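You operate a simulated robot arm through the tools that you are given. There is no shell and no other tool. Be economical: measure what you need, move in short steps, check, and stop when the job is done.

Carry out the task below with a simulated robot arm. There is one attempt and no reset: what you move stays moved.

JOB
Put things in order on the top of the trestle bench. At the end: the blue square block stands where the red round block stood; the blue valve stopper stands where the blue square block stood; the wax pad stands on top of the teal picnic tumbler; the red round block stands where the wax pad stood; whatever was shut is shut again. Leave all else as you found it, and nothing knocked over.

Only the result counts: the job must be done as asked and must still hold three seconds after the hand-in. Knocking over, shifting, dropping, spilling or breaking anything else fails it. A push-on lid holds only when it is set on centred and level and pressed home; a screw cap is set on level and turned clockwise until tight.

ROBOT AND FRAMES
A 6-joint arm with a two-finger parallel gripper, fixed in place. Base frame: the origin is at the foot of the arm, x ahead of it, y to its left, z up; the work surface is at about z = 0. Units: mm, degrees, N and s.
With the tool pointing down near the work surface it reaches from about 180 to 460 mm from the base axis. Its first joint turns from -70.0 to 70.0 degrees. Payload 1.9 kg.
The TCP is the grasp point between the finger pads, 23 mm short of the fingertips. In the tool frame z runs along the fingers and y along their closing line. Largest opening 94 mm; finger width 38, thickness 10; the body of the gripper, 54 by 96 mm, starts 39 mm behind the TCP.
Orientation is told as [roll, pitch, yaw] about the base's x, y, z axes, in that order, counted from this pose: with the fingers straight down and closing along the base's y, the tool's x points along the base's -x, its y along +y and its z along -z.

CONTROLS
- The arm moves only by the tool servo_tool. Its argument "moves" is a list of rows, each a list of 6 numbers: the shift along the tool's x, y, z in units of 20 mm (1.0 is 20 mm), then the turn, a rotation vector about the tool's x, y, z in units of 8 degrees (1.0 is 8 degrees). In form: [[x, y, z, wx, wy, wz], ...]. A call has 1 to 12 rows; each row shifts and turns the commanded pose from where the row before left it, along the tool's axes as they then stand. "grip" is the gripper command, from -1 (fully open) to 1 (shut), values between in proportion, set as the call begins (left out, the last holds). A call with a number of a shift or a turn outside -1 to 1 is refused whole. Each row takes 0.2 s and may step no farther than 50 mm and 8.6 degrees from the row before; otherwise, or with a gripper value out of range, the whole call is refused. Where a pose cannot be reached the arm comes as near as it can. A force on the tool above 40 N (or 10 N above the force at the start of the call, whichever is more), or a blocked arm, ends the call early, and 0.2 s more pass. The fingers move at their own pace (about 108 mm/s each) and stop on an object; they squeeze with about 25 N. The grip force told is the motor's: it shows also when the fingers shut on nothing. Time passes only in rows, and 0.2 s behind the last, so rows that do not move let the fingers close. The reply holds the time, the measured pose of the TCP, the force on the tool along the base axes, the opening and the grip force, in the units named above and with some noise.
- Cameras (640 x 400 px; columns grow to the right, rows downward): "scene" is fixed at [55.8, 312.7, 430.1]; the picture's right is [-0.77, -0.64, 0.00], its down [-0.32, 0.39, -0.86] and it looks along [0.55, -0.66, -0.51] (base axes); focal length 318 px, centre (320, 200). "wrist" rides on the gripper at [86, 16, -74] in the tool frame; the picture's right is [-0.18, 0.98, 0.00], its down [-0.58, -0.11, -0.81] and it looks along [-0.79, -0.15, 0.59] (tool axes); focal length 243 px, centre (320, 200). There is no depth. A picture from a camera that has moved, and an enlarged one, comes with that camera's place and axes in the base frame and with its lens.
- camera(camera): a new picture of that camera. It takes no simulated time.
- zoom(camera, box): a new picture of the part [left, top, right, bottom] of that camera's present view, enlarged. It takes no simulated time.
- hand_in(): hands the job in; it is judged then, once.

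Work in short steps. Places have to be worked out from the pictures, the camera data and where the tool is seen: move nearer, look again, correct. Check each grasp and each placing, and mend what went wrong. You have 120 turns and 64 pictures in all, those below and enlarged ones among them. Open the gripper and draw the arm clear of the work before you hand the job in, unless the task says otherwise; then end with one line.

The tools are called after "Request:" by a JSON object that holds its "api" and its "payload". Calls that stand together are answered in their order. servo_tool: Moves the arm, as the interface text tells. Its arguments: {"type":"object","properties":{"moves":{"type":"array","items":{"type":"array","items":{"type":"number"}}},"grip":{"type":"number"}},"required":["moves"]} The other tools are called the same way: camera (camera) takes a picture; zoom (camera, box) takes an enlarged picture of a part of a camera's view; hand_in () hands the job in.

At the start:

```text
t: 0.0
ee_pos: [282.6, 29.2, 275.0]
orientation: [0.0, -0.1, 0.0]
ft_force: [-0.1, 0.3, 0.3]
width: 93.9
grasp_force: 0.1
```

scene: 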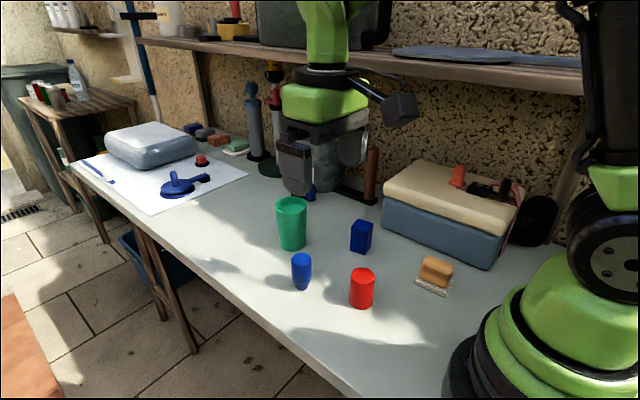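
wrist: 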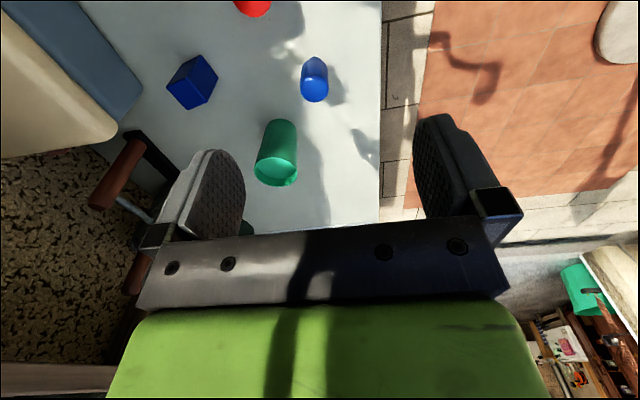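

I'll look at the work pieces closely first.

Request:
{"api": "zoom", "payload": {"camera": "scene", "box": [240, 180, 480, 330]}}

Request:
{"api": "zoom", "payload": {"camera": "scene", "box": [70, 90, 390, 290]}}

```text
2.67 times, centred on (360, 255) of scene
camera zoom: at [55.8, 312.7, 430.1], right [-0.77, -0.64, 0.0], down [-0.32, 0.39, -0.86], along [0.55, -0.66, -0.51], focal length 848 px, centre (213, 53)
```

zoom: 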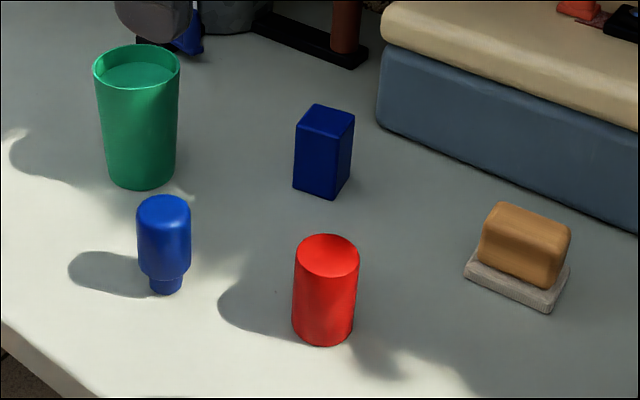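

```text
2.00 times, centred on (230, 190) of scene
camera zoom: at [55.8, 312.7, 430.1], right [-0.77, -0.64, 0.0], down [-0.32, 0.39, -0.86], along [0.55, -0.66, -0.51], focal length 636 px, centre (500, 220)
```

zoom: 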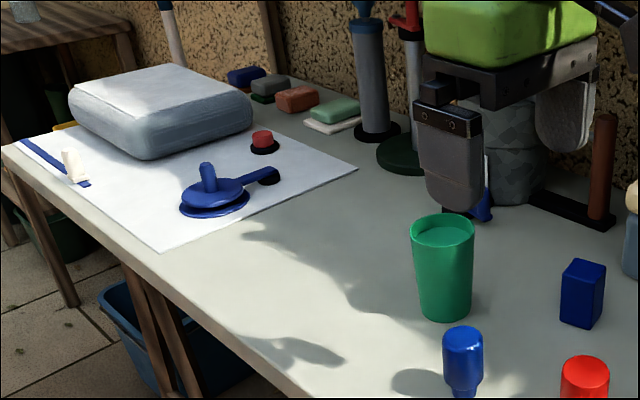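

The pieces are roughly located: tumbler (442,-60), square block (324,-143), red (245,-23), stopper (346,15) and wax pad (165,-144). I'll zoom in on the tumbler top and the wax pad.

Request:
{"api": "zoom", "payload": {"camera": "scene", "box": [265, 185, 329, 225]}}

Request:
{"api": "zoom", "payload": {"camera": "scene", "box": [400, 245, 464, 305]}}

Request:
{"api": "zoom", "payload": {"camera": "wrist", "box": [160, 0, 360, 200]}}

```text
10.00 times, centred on (297, 205) of scene
camera zoom: at [55.8, 312.7, 430.1], right [-0.77, -0.64, 0.0], down [-0.32, 0.39, -0.86], along [0.55, -0.66, -0.51], focal length 3178 px, centre (550, 150)
```

zoom: 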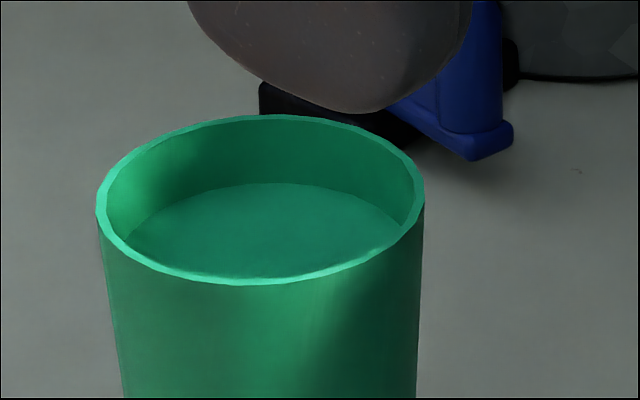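

```text
6.67 times, centred on (432, 275) of scene
camera zoom: at [55.8, 312.7, 430.1], right [-0.77, -0.64, 0.0], down [-0.32, 0.39, -0.86], along [0.55, -0.66, -0.51], focal length 2119 px, centre (-427, -300)
```

zoom: 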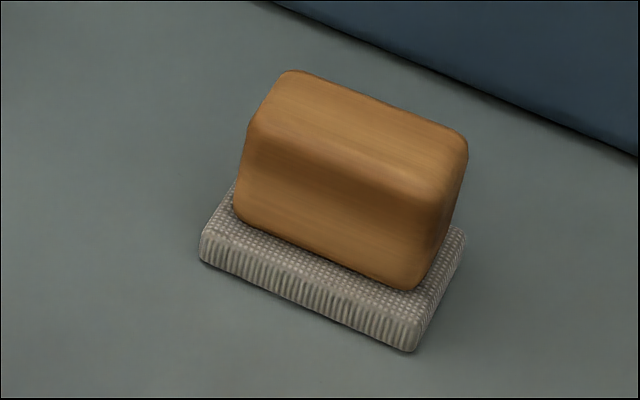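

```text
2.00 times, centred on (260, 100) of wrist
camera zoom: at [195.6, 44.7, 350.0], right [0.18, 0.98, 0.0], down [0.58, -0.11, 0.81], along [0.79, -0.15, -0.59], focal length 485 px, centre (440, 400)
```

zoom: 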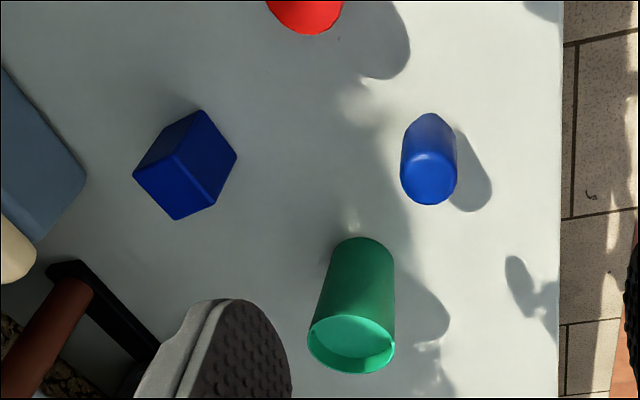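

The pad (a wax block on a cloth slab) is one piece about 55x38 mm. The tumbler rim is about 65 mm across at z≈101. I'll move above the wax pad and stay high.

Request:
{"api": "servo_tool", "payload": {"moves": [[0.585, -0.866, 0.4, 0, 0, 0], [0.585, -0.866, 0.4, 0, 0, 0], [0.585, -0.866, 0.4, 0, 0, 0], [0.585, -0.866, 0.4, 0, 0, 0], [0.585, -0.866, 0.4, 0, 0, 0], [0.585, -0.866, 0.4, 0, 0, 0], [0.585, -0.866, 0.4, 0, 0, 0], [0.585, -0.866, 0.4, 0, 0, 0], [0.585, -0.866, 0.4, 0, 0, 0], [0.585, -0.866, 0.4, 0, 0, 0], [0, 0, 0, 0, 0, -0.6]], "grip": -1}}

Request:
{"api": "camera", "payload": {"camera": "scene"}}

Request:
{"api": "camera", "payload": {"camera": "wrist"}}

```text
t: 2.4
ee_pos: [164.4, -143.5, 193.6]
orientation: [0.1, -0.1, 4.8]
ft_force: [0.5, -0.4, 0.4]
width: 94.2
grasp_force: 0.0
```

```text
56 pictures are left
```

scene: 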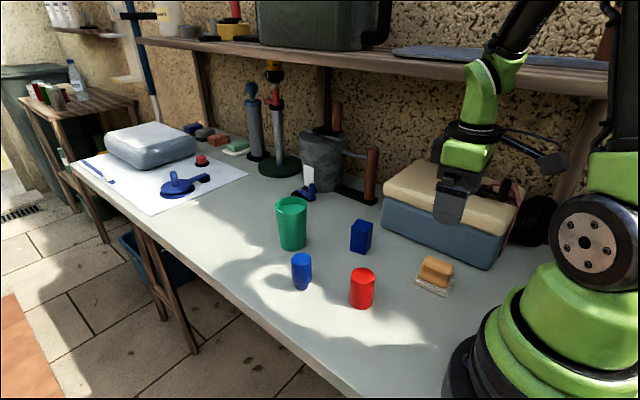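

```text
55 pictures are left
camera wrist: at [77.4, -136.0, 269.7], right [0.1, 0.99, 0.0], down [0.59, -0.06, 0.81], along [0.8, -0.08, -0.59], focal length 243 px, centre (320, 200)
```

wrist: 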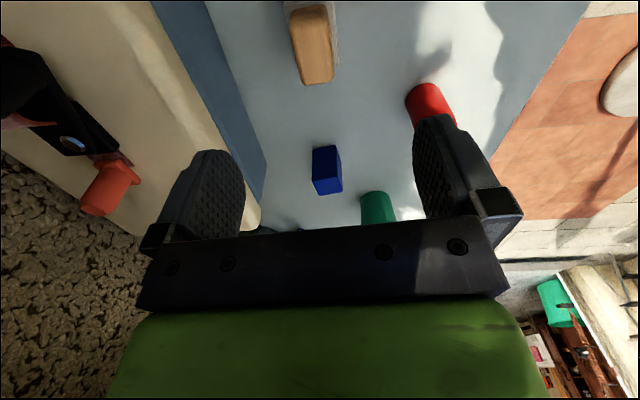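

The wrist view shows the pad below the tool, slightly left of it in the picture. I'll zoom to refine.

Request:
{"api": "zoom", "payload": {"camera": "wrist", "box": [250, 0, 378, 100]}}

Request:
{"api": "zoom", "payload": {"camera": "wrist", "box": [280, 70, 480, 235]}}

```text
4.00 times, centred on (314, 50) of wrist
camera zoom: at [77.4, -136.0, 269.7], right [0.1, 0.99, 0.0], down [0.59, -0.06, 0.81], along [0.8, -0.08, -0.59], focal length 970 px, centre (344, 800)
```

zoom: 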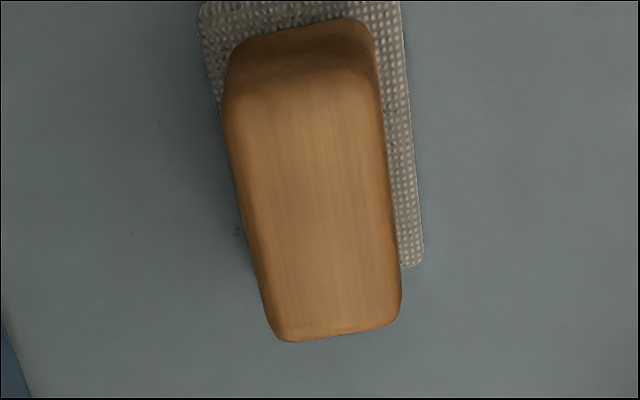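

```text
2.42 times, centred on (380, 152) of wrist
camera zoom: at [77.4, -136.0, 269.7], right [0.1, 0.99, 0.0], down [0.59, -0.06, 0.81], along [0.8, -0.08, -0.59], focal length 588 px, centre (174, 315)
```

zoom: 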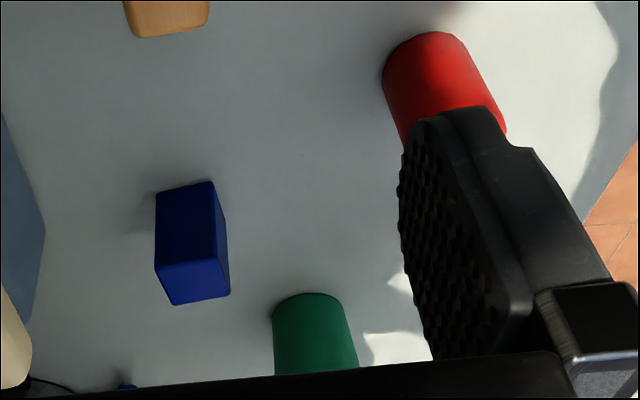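

Wrist and scene readings put the pad centre near (169,-150). I'll correct and descend to z≈90 to look again.

Request:
{"api": "servo_tool", "payload": {"moves": [[-0.2, -0.34, 0.87, 0, 0, 0.1], [0, 0, 0.87, 0, 0, 0], [0, 0, 0.87, 0, 0, 0], [0, 0, 0.87, 0, 0, 0], [0, 0, 0.87, 0, 0, 0], [0, 0, 0.87, 0, 0, 0]]}}

Request:
{"api": "camera", "payload": {"camera": "wrist"}}

Request:
{"api": "zoom", "payload": {"camera": "scene", "box": [390, 190, 518, 310]}}

```text
t: 3.8
ee_pos: [170.2, -148.9, 90.3]
orientation: [0.0, -0.1, 3.9]
ft_force: [0.0, -0.2, 0.4]
width: 94.2
grasp_force: 0.0
```

```text
52 pictures are left
camera wrist: at [82.5, -140.4, 165.1], right [0.12, 0.99, 0.0], down [0.59, -0.07, 0.81], along [0.8, -0.09, -0.59], focal length 243 px, centre (320, 200)
```

wrist: 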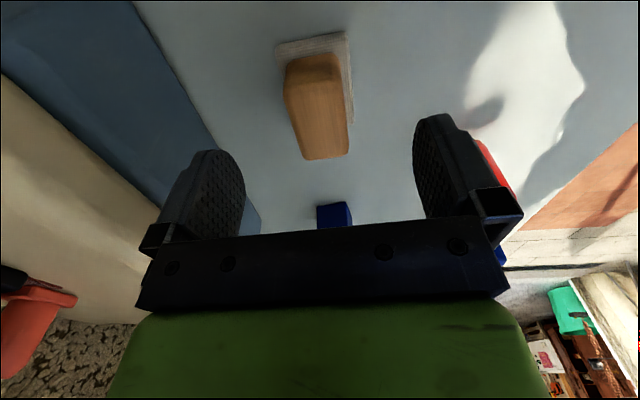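

```text
3.33 times, centred on (454, 250) of scene
camera zoom: at [55.8, 312.7, 430.1], right [-0.77, -0.64, 0.0], down [-0.32, 0.39, -0.86], along [0.55, -0.66, -0.51], focal length 1059 px, centre (-127, 33)
```

zoom: 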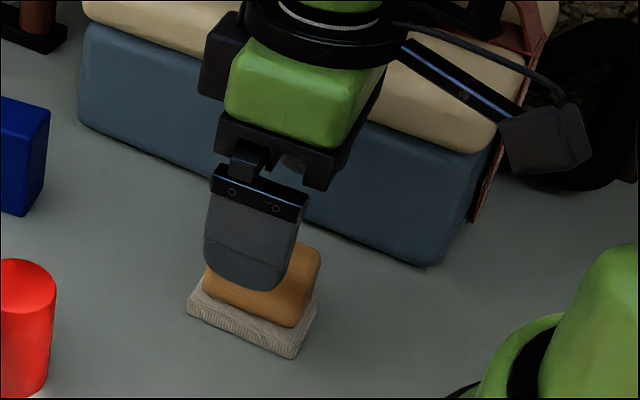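

TCP is within about 1 mm of the pad centre (169.3,-149.4) and the yaw matches. I'll descend to z≈36 and close.

Request:
{"api": "servo_tool", "payload": {"moves": [[0, 0, 0.9, 0, 0, 0], [0, 0, 0.9, 0, 0, 0], [0, 0, 0.9, 0, 0, 0]]}}

Request:
{"api": "servo_tool", "payload": {"moves": [[0, 0, 0, 0, 0, 0], [0, 0, 0, 0, 0, 0], [0, 0, 0, 0, 0, 0]], "grip": 1}}

Request:
{"api": "zoom", "payload": {"camera": "scene", "box": [390, 190, 518, 310]}}

```text
t: 4.6
ee_pos: [169.7, -149.9, 35.9]
orientation: [0.1, -0.1, 3.8]
ft_force: [0.8, -0.4, 0.7]
width: 93.9
grasp_force: 0.1
```

```text
t: 5.4
ee_pos: [169.6, -149.4, 36.1]
orientation: [0.1, 0.0, 4.0]
ft_force: [0.7, -0.8, -0.5]
width: 32.0
grasp_force: 25.3
```

```text
3.33 times, centred on (454, 250) of scene
camera zoom: at [55.8, 312.7, 430.1], right [-0.77, -0.64, 0.0], down [-0.32, 0.39, -0.86], along [0.55, -0.66, -0.51], focal length 1059 px, centre (-127, 33)
```

zoom: 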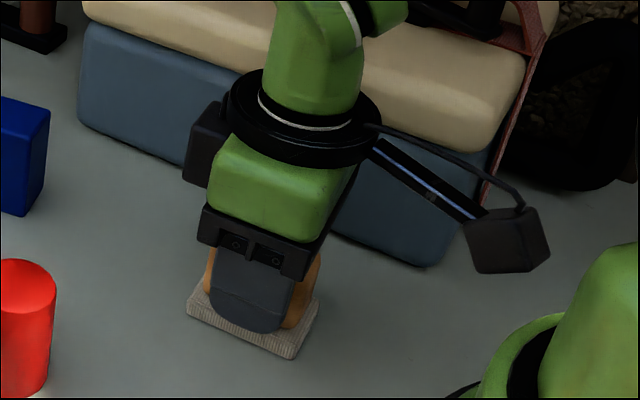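

The pad is gripped (32 mm, 25 N) with its centre at about (169.6,-149.4), and it did not shift. I'll lift it high and carry it toward the tumbler.

Request:
{"api": "servo_tool", "payload": {"moves": [[0, 0, -0.5, 0, 0, 0], [0, 0, -1, 0, 0, 0], [0, 0, -1, 0, 0, 0], [0, 0, -1, 0, 0, 0], [0, 0, -1, 0, 0, 0], [0, 0, -1, 0, 0, 0], [0, 0, -1, 0, 0, 0], [0, 0, -1, 0, 0, 0], [0, 0, -0.5, 0, 0, 0]]}}

Request:
{"api": "servo_tool", "payload": {"moves": [[-0.5, 0.106, 0, 0, 0, 0], [-1, 0.213, 0, 0, 0, 0], [-1, 0.213, 0, 0, 0, 0], [-1, 0.213, 0, 0, 0, 0], [-1, 0.213, 0, 0, 0, 0], [-1, 0.213, 0, 0, 0, 0], [-1, 0.213, 0, 0, 0, 0], [-1, 0.213, 0, 0, 0, 0], [-1, 0.213, 0, 0, 0, 0], [-1, 0.213, 0, 0, 0, 0], [-1, 0.213, 0, 0, 0, 0], [-0.5, 0.106, 0, 0, 0, 0]]}}

Request:
{"api": "camera", "payload": {"camera": "wrist"}}

Request:
{"api": "camera", "payload": {"camera": "scene"}}

```text
t: 7.4
ee_pos: [168.7, -149.7, 196.1]
orientation: [0.1, 0.1, 4.1]
ft_force: [-0.1, -0.7, -0.1]
width: 31.9
grasp_force: 24.5
```

```text
t: 10.0
ee_pos: [386.5, -87.3, 196.0]
orientation: [0.1, -0.1, 4.0]
ft_force: [-0.1, 0.2, -1.0]
width: 31.4
grasp_force: 24.5
```

```text
49 pictures are left
camera wrist: at [298.9, -77.7, 271.5], right [0.12, 0.99, 0.0], down [0.59, -0.07, 0.81], along [0.8, -0.09, -0.59], focal length 243 px, centre (320, 200)
```

wrist: 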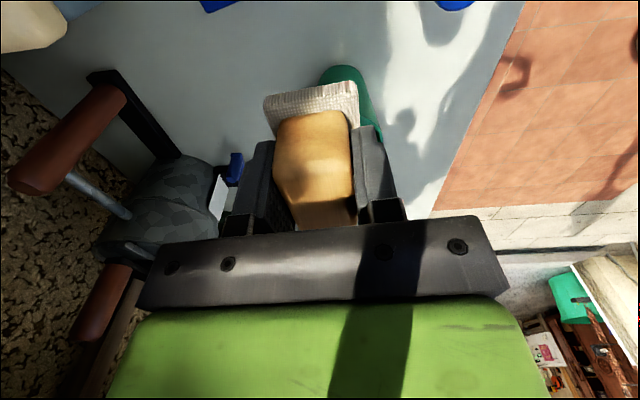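

```text
48 pictures are left
```

scene: 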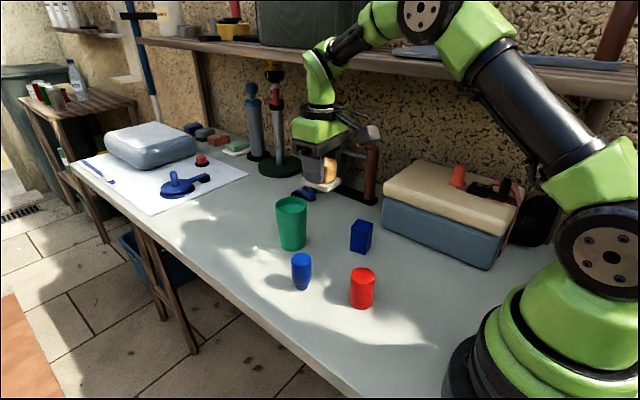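

Still held, with the tumbler just ahead and to the left. I'll move over (449,-69) at the same height.

Request:
{"api": "servo_tool", "payload": {"moves": [[-0.8, 0.174, 0, 0, 0, 0], [-0.8, 0.174, 0, 0, 0, 0], [-0.8, 0.174, 0, 0, 0, 0], [-0.8, 0.174, 0, 0, 0, 0], [0, 0, 0, 0, 0, 0]]}}

Request:
{"api": "zoom", "payload": {"camera": "scene", "box": [240, 130, 368, 260]}}

Request:
{"api": "zoom", "payload": {"camera": "wrist", "box": [220, 0, 420, 220]}}

```text
t: 11.2
ee_pos: [448.1, -67.6, 196.1]
orientation: [0.0, -0.1, 4.0]
ft_force: [-0.6, -0.3, -1.2]
width: 31.6
grasp_force: 24.6
```

```text
3.08 times, centred on (304, 195) of scene
camera zoom: at [55.8, 312.7, 430.1], right [-0.77, -0.64, 0.0], down [-0.32, 0.39, -0.86], along [0.55, -0.66, -0.51], focal length 978 px, centre (369, 215)
```

zoom: 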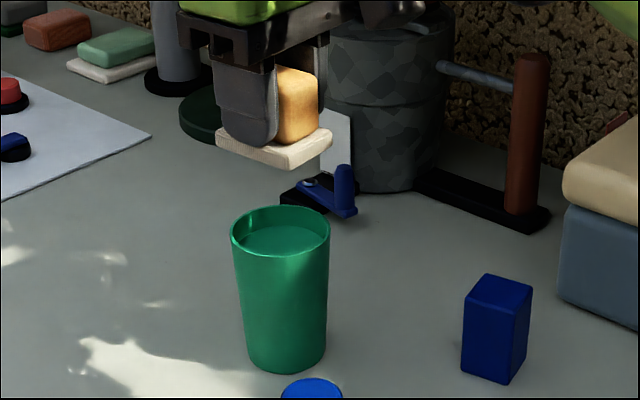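

```text
1.82 times, centred on (320, 110) of wrist
camera zoom: at [361.5, -59.4, 271.1], right [0.12, 0.99, 0.0], down [0.59, -0.07, 0.81], along [0.8, -0.09, -0.59], focal length 441 px, centre (320, 364)
```

zoom: 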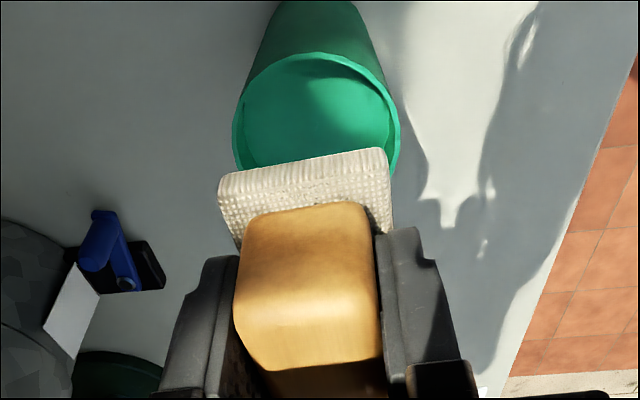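

The rim centre from the wrist view is about (449.5,-70). I'll shift slightly and lower to about 14 mm above the rim to check alignment.

Request:
{"api": "servo_tool", "payload": {"moves": [[-0.07, -0.12, 0.5, 0, 0, 0], [0, 0, 0.6, 0, 0, 0], [0, 0, 0.6, 0, 0, 0], [0, 0, 0.55, 0, 0, 0], [0, 0, 0, 0, 0, 0]]}}

Request:
{"api": "zoom", "payload": {"camera": "scene", "box": [260, 150, 340, 220]}}

Request:
{"api": "zoom", "payload": {"camera": "wrist", "box": [220, 0, 420, 220]}}

```text
t: 12.4
ee_pos: [450.3, -72.4, 151.0]
orientation: [0.0, 0.0, 4.0]
ft_force: [0.1, 0.9, -0.1]
width: 31.7
grasp_force: 24.9
```

```text
5.71 times, centred on (300, 185) of scene
camera zoom: at [55.8, 312.7, 430.1], right [-0.77, -0.64, 0.0], down [-0.32, 0.39, -0.86], along [0.55, -0.66, -0.51], focal length 1816 px, centre (434, 286)
```

zoom: 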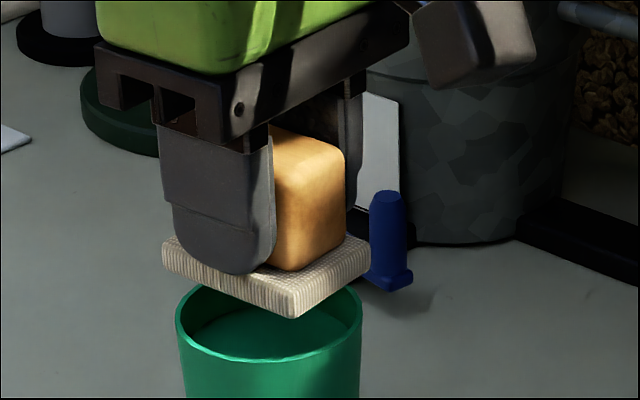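

```text
1.82 times, centred on (320, 110) of wrist
camera zoom: at [362.9, -62.2, 226.4], right [0.12, 0.99, 0.0], down [0.59, -0.07, 0.81], along [0.8, -0.09, -0.59], focal length 441 px, centre (320, 364)
```

zoom: 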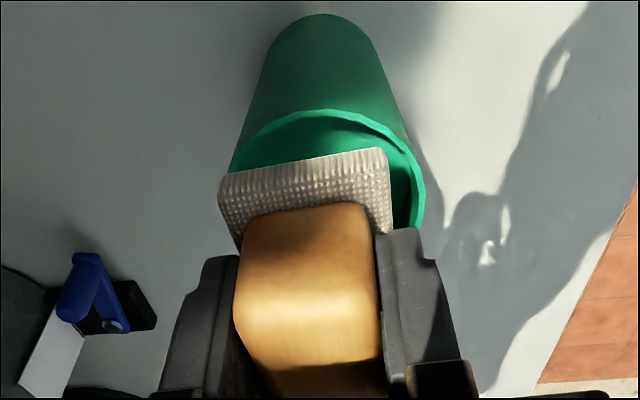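

Pad and rim columns coincide in the scene view, and triangulation puts the rim centre near (450,-71). I'll lower 12 mm and check again.

Request:
{"api": "servo_tool", "payload": {"moves": [[0, 0.03, 0.2, 0, 0, 0], [0, 0, 0.2, 0, 0, 0], [0, 0, 0.2, 0, 0, 0], [0, 0, 0, 0, 0, 0]]}}

Request:
{"api": "zoom", "payload": {"camera": "scene", "box": [260, 160, 340, 230]}}

Request:
{"api": "zoom", "payload": {"camera": "wrist", "box": [220, 0, 420, 220]}}

```text
t: 13.4
ee_pos: [450.2, -69.9, 139.1]
orientation: [0.2, 0.0, 4.0]
ft_force: [-0.5, -0.7, -0.3]
width: 31.8
grasp_force: 24.5
```

```text
5.71 times, centred on (300, 195) of scene
camera zoom: at [55.8, 312.7, 430.1], right [-0.77, -0.64, 0.0], down [-0.32, 0.39, -0.86], along [0.55, -0.66, -0.51], focal length 1816 px, centre (434, 229)
```

zoom: 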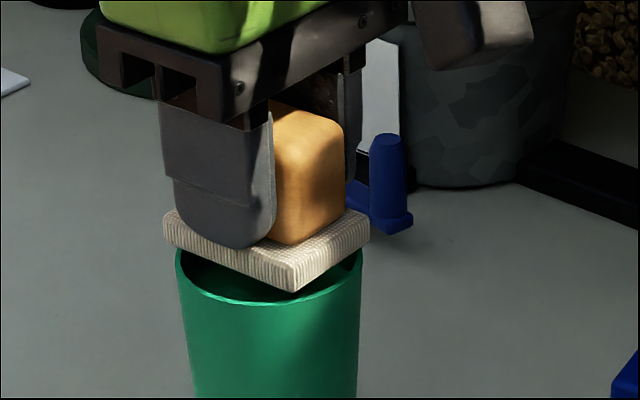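

```text
1.82 times, centred on (320, 110) of wrist
camera zoom: at [362.8, -61.3, 214.8], right [0.12, 0.99, 0.0], down [0.59, -0.07, 0.81], along [0.8, -0.09, -0.59], focal length 441 px, centre (320, 364)
```

zoom: 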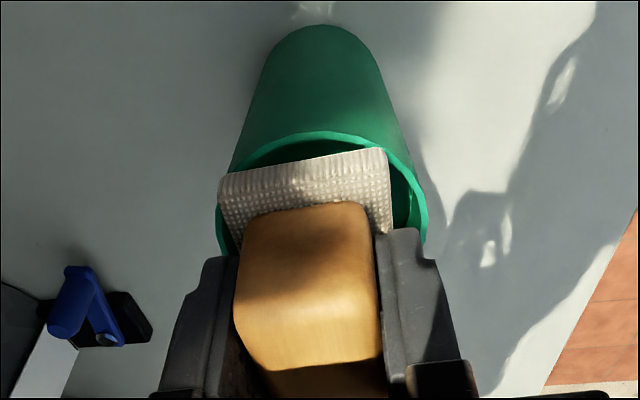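

The pad is aligned with the rim to within about 1 mm in both views, with a gap of about 5 mm. I'll lower in small steps while watching the force.

Request:
{"api": "servo_tool", "payload": {"moves": [[0, 0, 0.1, 0, 0, 0], [0, 0, 0.1, 0, 0, 0], [0, 0, 0, 0, 0, 0]]}}

Request:
{"api": "servo_tool", "payload": {"moves": [[0, 0, 0.05, 0, 0, 0], [0, 0, 0, 0, 0, 0]]}}

```text
t: 14.2
ee_pos: [449.9, -69.4, 136.1]
orientation: [0.0, -0.1, 4.0]
ft_force: [0.2, -0.7, -0.2]
width: 31.5
grasp_force: 24.9
```

```text
t: 14.8
ee_pos: [450.5, -71.1, 134.7]
orientation: [0.0, -0.2, 4.0]
ft_force: [-0.5, 0.3, 12.5]
width: 31.7
grasp_force: 25.5
```

Contact at TCP z=134.7 (12.5 N up). I'll check the seating before releasing.

Request:
{"api": "zoom", "payload": {"camera": "scene", "box": [260, 160, 340, 260]}}

```text
4.00 times, centred on (300, 210) of scene
camera zoom: at [55.8, 312.7, 430.1], right [-0.77, -0.64, 0.0], down [-0.32, 0.39, -0.86], along [0.55, -0.66, -0.51], focal length 1271 px, centre (400, 160)
```

zoom: 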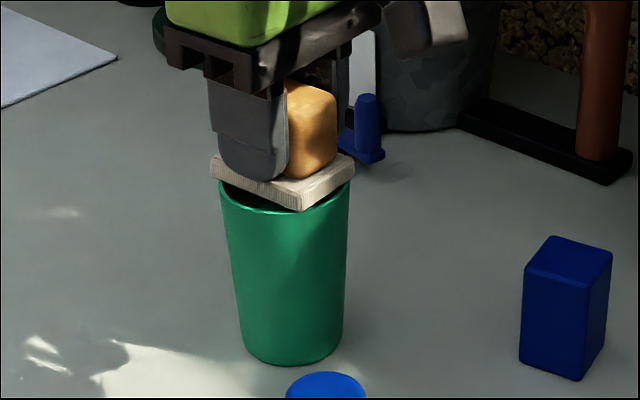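

The slab sits across the rim with its corners supported. Releasing, opening only partly.

Request:
{"api": "servo_tool", "payload": {"moves": [[0, 0, -0.02, 0, 0, 0], [0, 0, 0, 0, 0, 0], [0, 0, 0, 0, 0, 0]], "grip": -0.3}}

Request:
{"api": "zoom", "payload": {"camera": "scene", "box": [260, 160, 340, 260]}}

```text
t: 15.6
ee_pos: [450.3, -71.1, 135.0]
orientation: [0.1, -0.1, 4.0]
ft_force: [0.6, 0.4, 8.1]
width: 61.2
grasp_force: 0.2
```

```text
4.00 times, centred on (300, 210) of scene
camera zoom: at [55.8, 312.7, 430.1], right [-0.77, -0.64, 0.0], down [-0.32, 0.39, -0.86], along [0.55, -0.66, -0.51], focal length 1271 px, centre (400, 160)
```

zoom: 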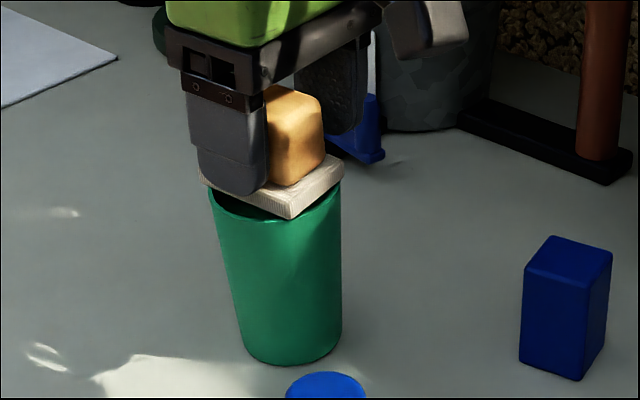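

The tumbler has tilted: a fingertip is still loading the slab (8 N). I'll re-close at once to bring it back upright, then unload before opening.

Request:
{"api": "servo_tool", "payload": {"moves": [[0, 0, 0, 0, 0, 0], [0, 0, 0, 0, 0, 0], [0, 0, 0, 0, 0, 0]], "grip": 1}}

Request:
{"api": "zoom", "payload": {"camera": "scene", "box": [260, 160, 340, 260]}}

```text
t: 16.4
ee_pos: [450.3, -71.4, 134.8]
orientation: [0.0, -0.1, 4.0]
ft_force: [0.5, -2.5, 13.3]
width: 31.8
grasp_force: 25.0
```

```text
4.00 times, centred on (300, 210) of scene
camera zoom: at [55.8, 312.7, 430.1], right [-0.77, -0.64, 0.0], down [-0.32, 0.39, -0.86], along [0.55, -0.66, -0.51], focal length 1271 px, centre (400, 160)
```

zoom: 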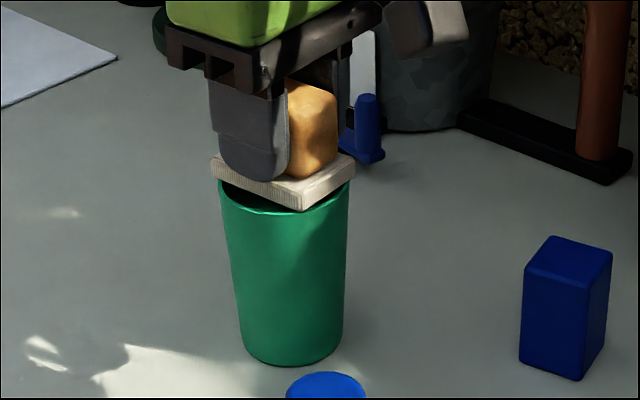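

Upright again and in its old place. The slab is about 12 mm thick, so the fingertips sit just on it. I'll lift to just clear of the rim, nudge about 1.3 mm for centring, then open.

Request:
{"api": "servo_tool", "payload": {"moves": [[0, 0, -0.08, 0, 0, 0], [0, 0, 0, 0, 0, 0]]}}

Request:
{"api": "servo_tool", "payload": {"moves": [[0.05, -0.04, -0.02, 0, 0, 0], [0, 0, 0, 0, 0, 0]]}}

Request:
{"api": "zoom", "payload": {"camera": "scene", "box": [260, 160, 340, 260]}}

```text
t: 17.0
ee_pos: [449.2, -71.0, 134.9]
orientation: [0.2, 0.1, 3.9]
ft_force: [0.0, 0.2, 0.3]
width: 31.7
grasp_force: 24.8
```

```text
t: 17.6
ee_pos: [448.9, -70.4, 136.4]
orientation: [0.1, 0.0, 3.9]
ft_force: [0.8, 0.3, -0.7]
width: 31.6
grasp_force: 25.8
```

```text
4.00 times, centred on (300, 210) of scene
camera zoom: at [55.8, 312.7, 430.1], right [-0.77, -0.64, 0.0], down [-0.32, 0.39, -0.86], along [0.55, -0.66, -0.51], focal length 1271 px, centre (400, 160)
```

zoom: 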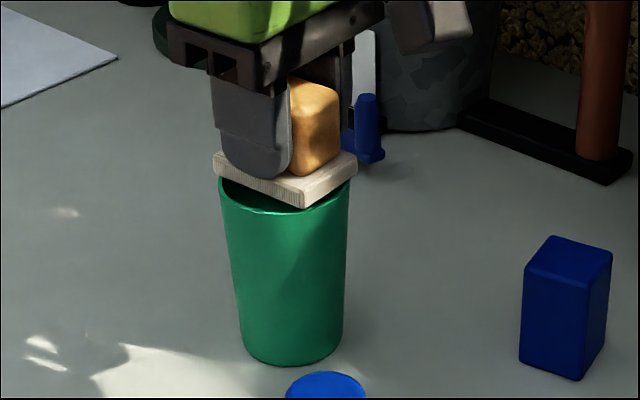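

Better centred left-right. I'll take a tight zoom on the front corner before releasing.

Request:
{"api": "zoom", "payload": {"camera": "scene", "box": [280, 180, 328, 220]}}

Request:
{"api": "zoom", "payload": {"camera": "wrist", "box": [256, 40, 384, 140]}}

```text
10.00 times, centred on (304, 200) of scene
camera zoom: at [55.8, 312.7, 430.1], right [-0.77, -0.64, 0.0], down [-0.32, 0.39, -0.86], along [0.55, -0.66, -0.51], focal length 3178 px, centre (480, 200)
```

zoom: 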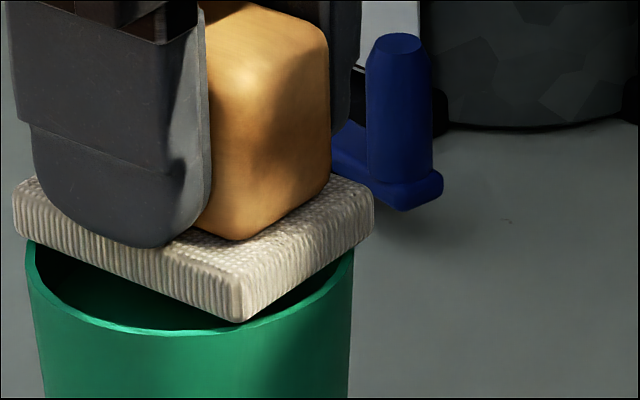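

```text
4.00 times, centred on (320, 90) of wrist
camera zoom: at [362.0, -62.4, 212.0], right [0.12, 0.99, 0.0], down [0.59, -0.07, 0.81], along [0.8, -0.09, -0.59], focal length 970 px, centre (320, 640)
```

zoom: 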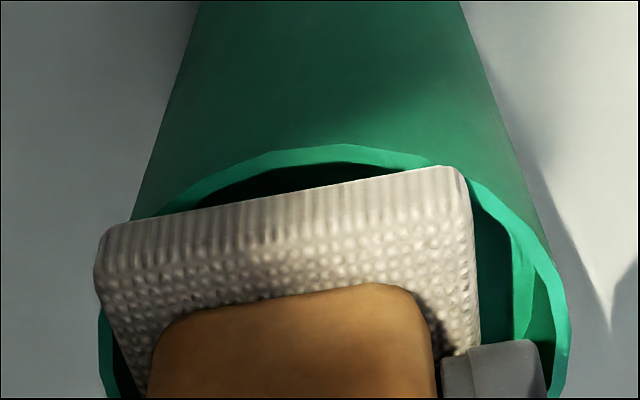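

Both views say a shift of about +2 mm in y would centre it better. I'll nudge, then open.

Request:
{"api": "servo_tool", "payload": {"moves": [[0, 0.09, 0, 0, 0, 0], [0, 0, 0, 0, 0, 0]]}}

Request:
{"api": "servo_tool", "payload": {"moves": [[0, 0, 0, 0, 0, 0], [0, 0, 0, 0, 0, 0]], "grip": 0.1}}

Request:
{"api": "zoom", "payload": {"camera": "scene", "box": [264, 180, 344, 250]}}

```text
t: 18.2
ee_pos: [449.6, -70.4, 137.0]
orientation: [0.1, 0.0, 3.9]
ft_force: [-0.1, 0.1, 0.1]
width: 31.5
grasp_force: 24.5
```

```text
t: 18.8
ee_pos: [449.8, -69.1, 137.4]
orientation: [0.1, -0.1, 4.0]
ft_force: [-0.3, 0.4, 0.1]
width: 42.5
grasp_force: 0.0
```

```text
5.71 times, centred on (304, 215) of scene
camera zoom: at [55.8, 312.7, 430.1], right [-0.77, -0.64, 0.0], down [-0.32, 0.39, -0.86], along [0.55, -0.66, -0.51], focal length 1816 px, centre (411, 114)
```

zoom: 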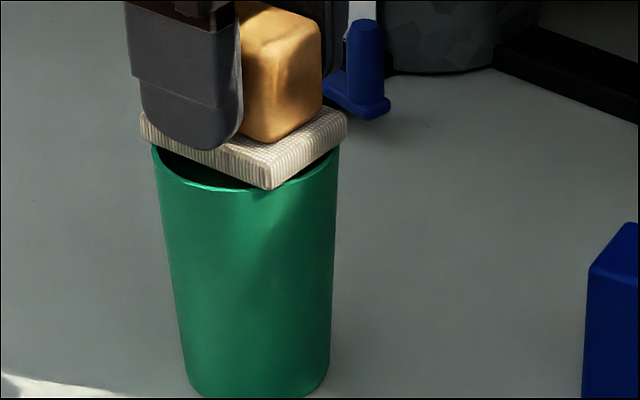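

Released with no force; the pad is seated and the tumbler upright. I'll raise straight up and check.

Request:
{"api": "servo_tool", "payload": {"moves": [[0, 0, -0.3, 0, 0, 0], [0, 0, -0.6, 0, 0, 0], [0, 0, -0.8, 0, 0, 0], [0, 0, -0.9, 0, 0, 0], [0, 0, -0.9, 0, 0, 0]]}}

Request:
{"api": "zoom", "payload": {"camera": "scene", "box": [264, 170, 344, 250]}}

Request:
{"api": "camera", "payload": {"camera": "wrist"}}

```text
t: 20.0
ee_pos: [446.7, -69.1, 206.4]
orientation: [0.1, -0.2, 3.8]
ft_force: [-0.3, 0.1, -1.1]
width: 42.0
grasp_force: 0.0
```

```text
5.00 times, centred on (304, 210) of scene
camera zoom: at [55.8, 312.7, 430.1], right [-0.77, -0.64, 0.0], down [-0.32, 0.39, -0.86], along [0.55, -0.66, -0.51], focal length 1589 px, centre (400, 150)
```

zoom: 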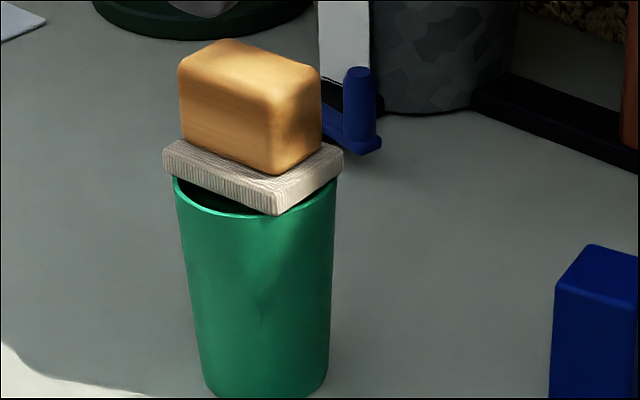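

```text
33 pictures are left
camera wrist: at [360.1, -59.9, 281.3], right [0.12, 0.99, 0.0], down [0.58, -0.07, 0.81], along [0.8, -0.09, -0.59], focal length 243 px, centre (320, 200)
```

wrist: 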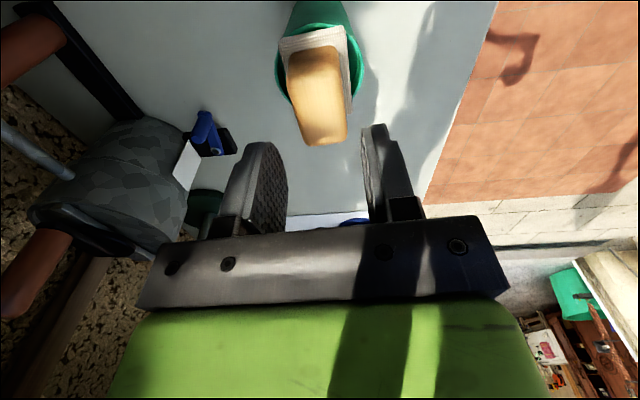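

The pad stands level on the tumbler, which is unmoved. Next, the red block, estimated at (247,-27). I'll travel above it at z≈206 with yaw 0 and open fully.

Request:
{"api": "servo_tool", "payload": {"moves": [[0, 0, 0, 0, 0, 0.49], [0.5, 0.1, 0, 0, 0, 0], [1, 0.21, 0, 0, 0, 0], [1, 0.21, 0, 0, 0, 0], [1, 0.21, 0, 0, 0, 0], [1, 0.21, 0, 0, 0, 0], [1, 0.21, 0, 0, 0, 0], [1, 0.21, 0, 0, 0, 0], [1, 0.21, 0, 0, 0, 0], [1, 0.21, 0, 0, 0, 0], [1, 0.21, 0, 0, 0, 0], [0.5, 0.1, 0, 0, 0, 0]], "grip": -1}}

Request:
{"api": "camera", "payload": {"camera": "wrist"}}

```text
t: 22.6
ee_pos: [248.6, -28.8, 205.4]
orientation: [0.1, 0.0, 0.1]
ft_force: [0.1, -0.1, -1.0]
width: 94.0
grasp_force: 0.0
```

```text
32 pictures are left
camera wrist: at [162.4, -13.1, 281.6], right [0.18, 0.98, 0.0], down [0.58, -0.11, 0.81], along [0.79, -0.15, -0.59], focal length 243 px, centre (320, 200)
```

wrist: 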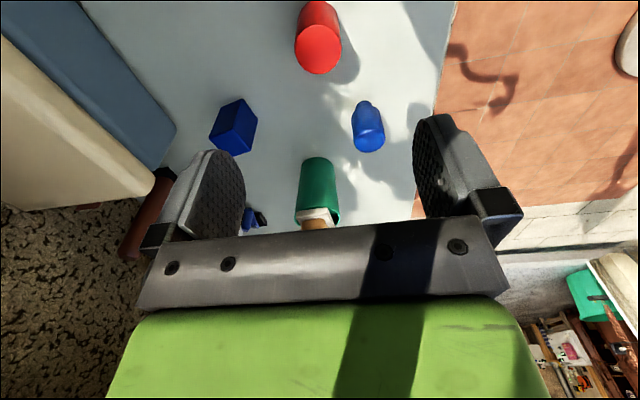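

Red, square and stopper are all visible. I'll zoom on them for precise measurement.

Request:
{"api": "zoom", "payload": {"camera": "wrist", "box": [200, 0, 400, 160]}}

```text
2.50 times, centred on (300, 80) of wrist
camera zoom: at [162.4, -13.1, 281.6], right [0.18, 0.98, 0.0], down [0.58, -0.11, 0.81], along [0.79, -0.15, -0.59], focal length 606 px, centre (370, 500)
```

zoom: 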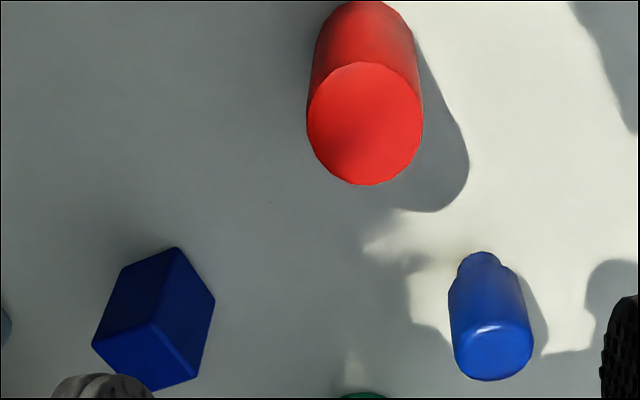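

Red stands at about (248.7,-30.5), the square at about (330.5,-151.5) with yaw ~11.5°, and the stopper at about (351,10). I'll descend on red and close.

Request:
{"api": "servo_tool", "payload": {"moves": [[0, -0.08, 0.9, 0, 0, 0], [0, 0, 0.9, 0, 0, 0], [0, 0, 0.9, 0, 0, 0], [0, 0, 0.9, 0, 0, 0], [0, 0, 0.9, 0, 0, 0], [0, 0, 0.9, 0, 0, 0], [0, 0, 0.9, 0, 0, 0], [0, 0, 0.9, 0, 0, 0], [0, 0, 0.9, 0, 0, 0], [0, 0, 0.4, 0, 0, 0], [0, 0, 0, 0, 0, 0]]}}

Request:
{"api": "servo_tool", "payload": {"moves": [[0, 0, 0, 0, 0, 0], [0, 0, 0, 0, 0, 0], [0, 0, 0, 0, 0, 0]], "grip": 1}}

Request:
{"api": "zoom", "payload": {"camera": "scene", "box": [270, 200, 430, 320]}}

```text
t: 25.0
ee_pos: [249.7, -29.4, 35.4]
orientation: [0.0, -0.1, 0.1]
ft_force: [1.7, -0.8, -0.4]
width: 94.2
grasp_force: 0.0
```

```text
t: 25.8
ee_pos: [250.1, -30.0, 35.6]
orientation: [0.1, 0.0, 0.2]
ft_force: [-0.5, 1.0, -0.1]
width: 38.9
grasp_force: 24.8
```

```text
3.33 times, centred on (350, 260) of scene
camera zoom: at [55.8, 312.7, 430.1], right [-0.77, -0.64, 0.0], down [-0.32, 0.39, -0.86], along [0.55, -0.66, -0.51], focal length 1059 px, centre (220, 0)
```

zoom: 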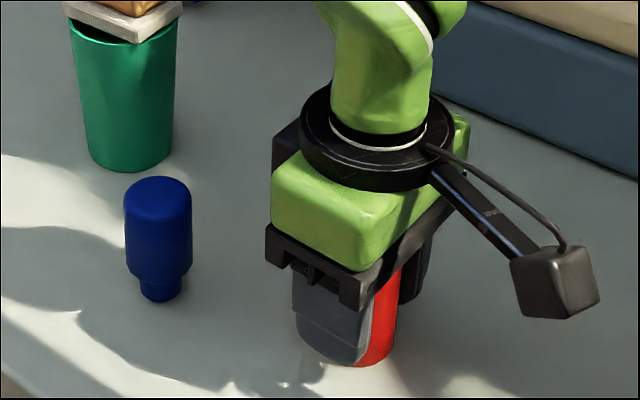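

Red is held (38.9 mm) at about (249.3,-30), unmoved. I'll lift and carry it to the pad's old place (169.6,-149.4).

Request:
{"api": "servo_tool", "payload": {"moves": [[0, 0, -0.5, 0, 0, 0], [0, 0, -1, 0, 0, 0], [0, 0, -1, 0, 0, 0], [0, 0, -1, 0, 0, 0], [0.5, -0.75, 0, 0, 0, 0], [0.5, -0.75, 0, 0, 0, 0], [0.5, -0.75, 0, 0, 0, 0], [0.5, -0.75, 0, 0, 0, 0], [0.5, -0.75, 0, 0, 0, 0], [0.5, -0.75, 0, 0, 0, 0], [0.5, -0.75, 0, 0, 0, 0], [0.5, -0.75, 0, 0, 0, 0]]}}

Request:
{"api": "servo_tool", "payload": {"moves": [[0, 0, 0.9, 0, 0, 0], [0, 0, 0.9, 0, 0, 0], [0, 0, 0.8, 0, 0, 0], [0, 0, 0.5, 0, 0, 0], [0, 0, 0.25, 0, 0, 0], [0, 0, 0, 0, 0, 0]]}}

```text
t: 28.4
ee_pos: [169.1, -151.2, 106.1]
orientation: [0.1, 0.0, 0.1]
ft_force: [0.0, 0.2, -0.7]
width: 38.8
grasp_force: 25.2
```

```text
t: 29.8
ee_pos: [169.6, -149.4, 38.9]
orientation: [0.1, 0.0, -0.1]
ft_force: [0.6, 0.5, -0.3]
width: 38.8
grasp_force: 25.3
```

At z 38.9, 3.3 mm above the grasp height. I'll lower to touch down.

Request:
{"api": "servo_tool", "payload": {"moves": [[0, 0, 0.08, 0, 0, 0], [0, 0, 0.07, 0, 0, 0], [0, 0, 0, 0, 0, 0]]}}

Request:
{"api": "servo_tool", "payload": {"moves": [[0, 0, 0, 0, 0, 0], [0, 0, 0, 0, 0, 0]], "grip": -0.4}}

Request:
{"api": "servo_tool", "payload": {"moves": [[0, 0, -0.5, 0, 0, 0], [0, 0, -1, 0, 0, 0], [0, 0, -1, 0, 0, 0], [0, 0, -1, 0, 0, 0], [0, 0, -1, 0, 0, 0], [0, 0, -1, 0, 0, 0]]}}

Request:
{"api": "camera", "payload": {"camera": "scene"}}

```text
t: 30.6
ee_pos: [168.9, -149.9, 36.1]
orientation: [0.0, -0.1, 0.1]
ft_force: [-0.9, -1.7, 8.0]
width: 39.0
grasp_force: 25.4
```

```text
t: 31.2
ee_pos: [168.5, -150.2, 35.7]
orientation: [0.1, 0.0, 0.1]
ft_force: [0.6, -0.7, 0.3]
width: 65.5
grasp_force: 0.1
```

```text
t: 32.6
ee_pos: [167.6, -150.7, 146.7]
orientation: [0.1, 0.0, 0.2]
ft_force: [0.3, -0.6, -0.4]
width: 65.6
grasp_force: 0.0
```

```text
29 pictures are left
```

scene: 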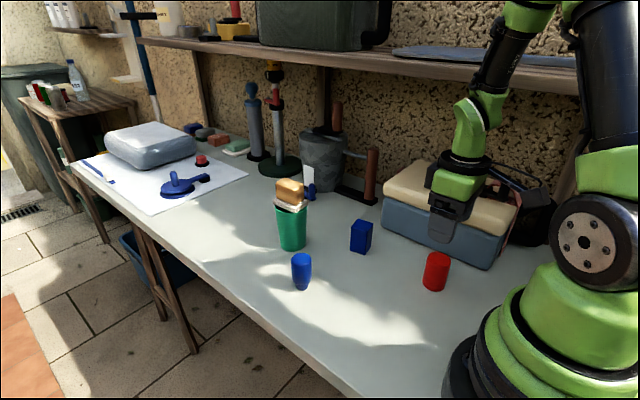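

Red stands where the pad stood. Next I'll move over the square block at (330.5,-151.5) and turn to its yaw.

Request:
{"api": "servo_tool", "payload": {"moves": [[-0.6, 0, 0, 0, 0, 0], [-1, 0, 0, 0, 0, 0], [-1, 0, 0, 0, 0, 0], [-1, 0, 0, 0, 0, 0], [-1, 0, 0, 0, 0, 0], [-1, 0, 0, 0, 0, 0], [-1, 0, 0, 0, 0, 0], [-1, 0, 0, 0, 0, 0], [-0.5, -0.05, 0, 0, 0, 0], [0, 0, 0, 0, 0, -0.72], [0, 0, 0, 0, 0, -0.72], [0, 0, 0, 0, 0, 0]], "grip": -1}}

Request:
{"api": "zoom", "payload": {"camera": "wrist", "box": [220, 0, 420, 160]}}

```text
t: 35.2
ee_pos: [330.9, -150.8, 146.2]
orientation: [0.1, -0.1, 11.6]
ft_force: [0.0, 0.3, -0.3]
width: 93.8
grasp_force: 0.1
```

```text
2.50 times, centred on (320, 80) of wrist
camera zoom: at [243.0, -153.6, 221.8], right [-0.02, 1.0, 0.0], down [0.59, 0.01, 0.81], along [0.81, 0.02, -0.59], focal length 606 px, centre (320, 500)
```

zoom: 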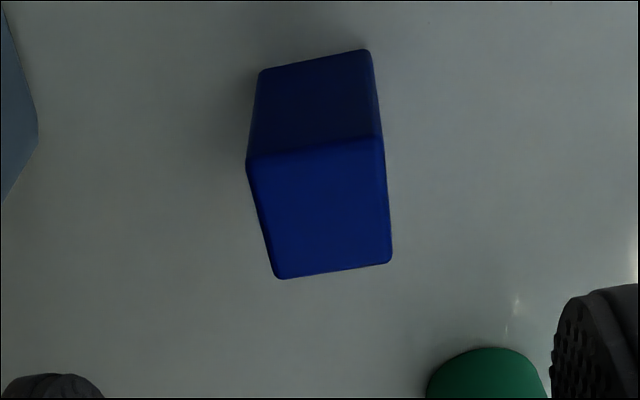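

TCP matches the block centre (331.2,-150.4) within 0.5 mm, and the block is about 60 mm high. I'll descend to z≈35 and grip.

Request:
{"api": "servo_tool", "payload": {"moves": [[0, 0, 0.9, 0, 0, 0.1], [0, 0, 0.9, 0, 0, 0], [0, 0, 0.9, 0, 0, 0], [0, 0, 0.9, 0, 0, 0], [0, 0, 0.9, 0, 0, 0], [0, 0, 0.7, 0, 0, 0], [0, 0, 0.3, 0, 0, 0], [0, 0, 0, 0, 0, 0]]}}

Request:
{"api": "servo_tool", "payload": {"moves": [[0, 0, 0, 0, 0, 0], [0, 0, 0, 0, 0, 0], [0, 0, 0, 0, 0, 0]], "grip": 1}}

```text
t: 37.0
ee_pos: [330.0, -150.5, 36.3]
orientation: [0.0, -0.1, 10.8]
ft_force: [-0.2, -0.2, 0.6]
width: 93.8
grasp_force: 0.1
```

```text
t: 37.8
ee_pos: [330.0, -151.5, 36.8]
orientation: [0.1, -0.1, 10.7]
ft_force: [-0.1, -0.1, -0.2]
width: 35.7
grasp_force: 25.1
```

The square is gripped (35.7 mm). I'll lift and carry it to the red block's old place (249.2,-30).

Request:
{"api": "servo_tool", "payload": {"moves": [[0, 0, -0.5, 0, 0, 0], [0, 0, -1, 0, 0, 0], [0, 0, -1, 0, 0, 0], [0, 0, -1, 0, 0, 0], [0.36, 0.836, 0, 0, 0, 0], [0.36, 0.836, 0, 0, 0, 0], [0.36, 0.836, 0, 0, 0, 0], [0.36, 0.836, 0, 0, 0, 0], [0.36, 0.836, 0, 0, 0, 0], [0.36, 0.836, 0, 0, 0, 0], [0.36, 0.836, 0, 0, 0, 0], [0.36, 0.836, 0, 0, 0, 0]]}}

Request:
{"api": "servo_tool", "payload": {"moves": [[0, 0, 0.9, 0, 0, 0], [0, 0, 0.9, 0, 0, 0], [0, 0, 0.8, 0, 0, 0], [0, 0, 0.5, 0, 0, 0], [0, 0, 0.25, 0, 0, 0], [0, 0, 0, 0, 0, 0]]}}

```text
t: 40.4
ee_pos: [249.5, -31.3, 106.5]
orientation: [0.0, -0.1, 10.8]
ft_force: [-0.5, 0.3, -1.6]
width: 35.5
grasp_force: 24.8
```

```text
t: 41.8
ee_pos: [250.5, -29.7, 38.8]
orientation: [0.1, -0.1, 10.8]
ft_force: [0.2, -0.2, -0.3]
width: 35.6
grasp_force: 25.1
```

A small x correction, then touch down and release.

Request:
{"api": "servo_tool", "payload": {"moves": [[0.06, 0, 0.06, 0, 0, 0], [0, 0, 0.06, 0, 0, 0], [0, 0, 0, 0, 0, 0]]}}

Request:
{"api": "servo_tool", "payload": {"moves": [[0, 0, 0, 0, 0, 0], [0, 0, 0, 0, 0, 0]], "grip": -0.4}}

Request:
{"api": "servo_tool", "payload": {"moves": [[0, 0, -0.5, 0, 0, 0], [0, 0, -1, 0, 0, 0], [0, 0, -1, 0, 0, 0], [0, 0, -1, 0, 0, 0], [0, 0, -1, 0, 0, 0], [0, 0, -1, 0, 0, 0]]}}

Request:
{"api": "zoom", "payload": {"camera": "scene", "box": [240, 180, 480, 330]}}

```text
t: 42.6
ee_pos: [248.4, -29.5, 36.1]
orientation: [0.0, 0.1, 10.8]
ft_force: [0.4, -0.8, -0.8]
width: 35.4
grasp_force: 24.8
```

```text
t: 43.2
ee_pos: [248.7, -30.0, 36.8]
orientation: [0.0, 0.1, 10.8]
ft_force: [0.1, -0.2, 0.2]
width: 65.8
grasp_force: 0.1
```

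```text
t: 44.6
ee_pos: [248.0, -29.7, 146.6]
orientation: [0.2, 0.0, 10.8]
ft_force: [0.5, 0.7, 0.0]
width: 65.8
grasp_force: 0.0
```

```text
2.67 times, centred on (360, 255) of scene
camera zoom: at [55.8, 312.7, 430.1], right [-0.77, -0.64, 0.0], down [-0.32, 0.39, -0.86], along [0.55, -0.66, -0.51], focal length 848 px, centre (213, 53)
```

zoom: 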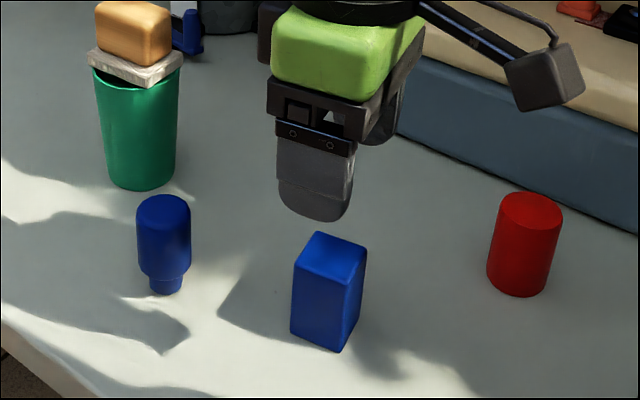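

The square stands where red was. I'll move over the stopper at (351,10), set yaw 0, and look.

Request:
{"api": "servo_tool", "payload": {"moves": [[0, 0, 0, 0, 0, 0.68], [0, 0, 0, 0, 0, 0.68], [-0.8, 0.33, 0, 0, 0, 0], [-0.9, 0.33, 0, 0, 0, 0], [-0.9, 0.33, 0, 0, 0, 0], [-0.9, 0.33, 0, 0, 0, 0], [-0.9, 0.33, 0, 0, 0, 0], [-0.75, 0.33, 0, 0, 0, 0], [0, 0, 0, 0, 0, 0]], "grip": -1}}

Request:
{"api": "zoom", "payload": {"camera": "wrist", "box": [220, 0, 420, 160]}}

```text
t: 46.6
ee_pos: [351.3, 7.8, 147.0]
orientation: [0.1, 0.0, -0.1]
ft_force: [-0.1, -0.5, 0.9]
width: 94.3
grasp_force: 0.0
```

```text
2.50 times, centred on (320, 80) of wrist
camera zoom: at [265.6, 24.2, 222.5], right [0.19, 0.98, 0.0], down [0.58, -0.11, 0.81], along [0.79, -0.15, -0.59], focal length 606 px, centre (320, 500)
```

zoom: 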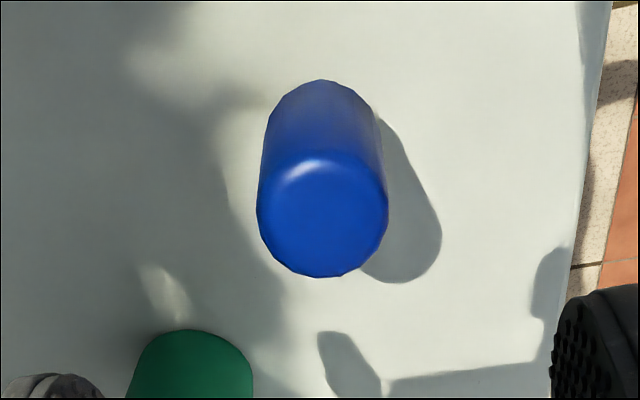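

The stopper centre is about (351.5,9), within 1 mm. I'll descend to z≈38 (gripping the body above the neck) and close.

Request:
{"api": "servo_tool", "payload": {"moves": [[0, 0.05, 0.9, 0, 0, 0], [0, 0, 0.9, 0, 0, 0], [0, 0, 0.9, 0, 0, 0], [0, 0, 0.9, 0, 0, 0], [0, 0, 0.9, 0, 0, 0], [0, 0, 0.7, 0, 0, 0], [0, 0, 0.25, 0, 0, 0], [0, 0, 0, 0, 0, 0]]}}

Request:
{"api": "servo_tool", "payload": {"moves": [[0, 0, 0, 0, 0, 0], [0, 0, 0, 0, 0, 0], [0, 0, 0, 0, 0, 0]], "grip": 1}}

Request:
{"api": "zoom", "payload": {"camera": "scene", "box": [240, 180, 480, 330]}}

```text
t: 48.4
ee_pos: [352.1, 10.5, 38.1]
orientation: [0.2, -0.1, -0.1]
ft_force: [0.5, 0.5, -0.8]
width: 93.8
grasp_force: 0.2
```

```text
t: 49.2
ee_pos: [350.8, 10.1, 38.2]
orientation: [0.1, 0.0, -0.2]
ft_force: [0.8, 0.3, -0.8]
width: 34.4
grasp_force: 25.2
```

```text
2.67 times, centred on (360, 255) of scene
camera zoom: at [55.8, 312.7, 430.1], right [-0.77, -0.64, 0.0], down [-0.32, 0.39, -0.86], along [0.55, -0.66, -0.51], focal length 848 px, centre (213, 53)
```

zoom: 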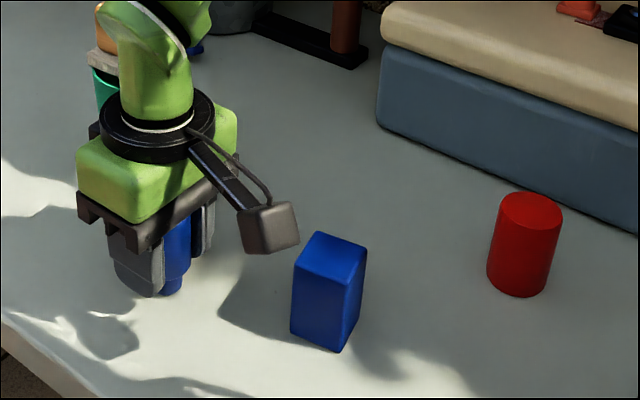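

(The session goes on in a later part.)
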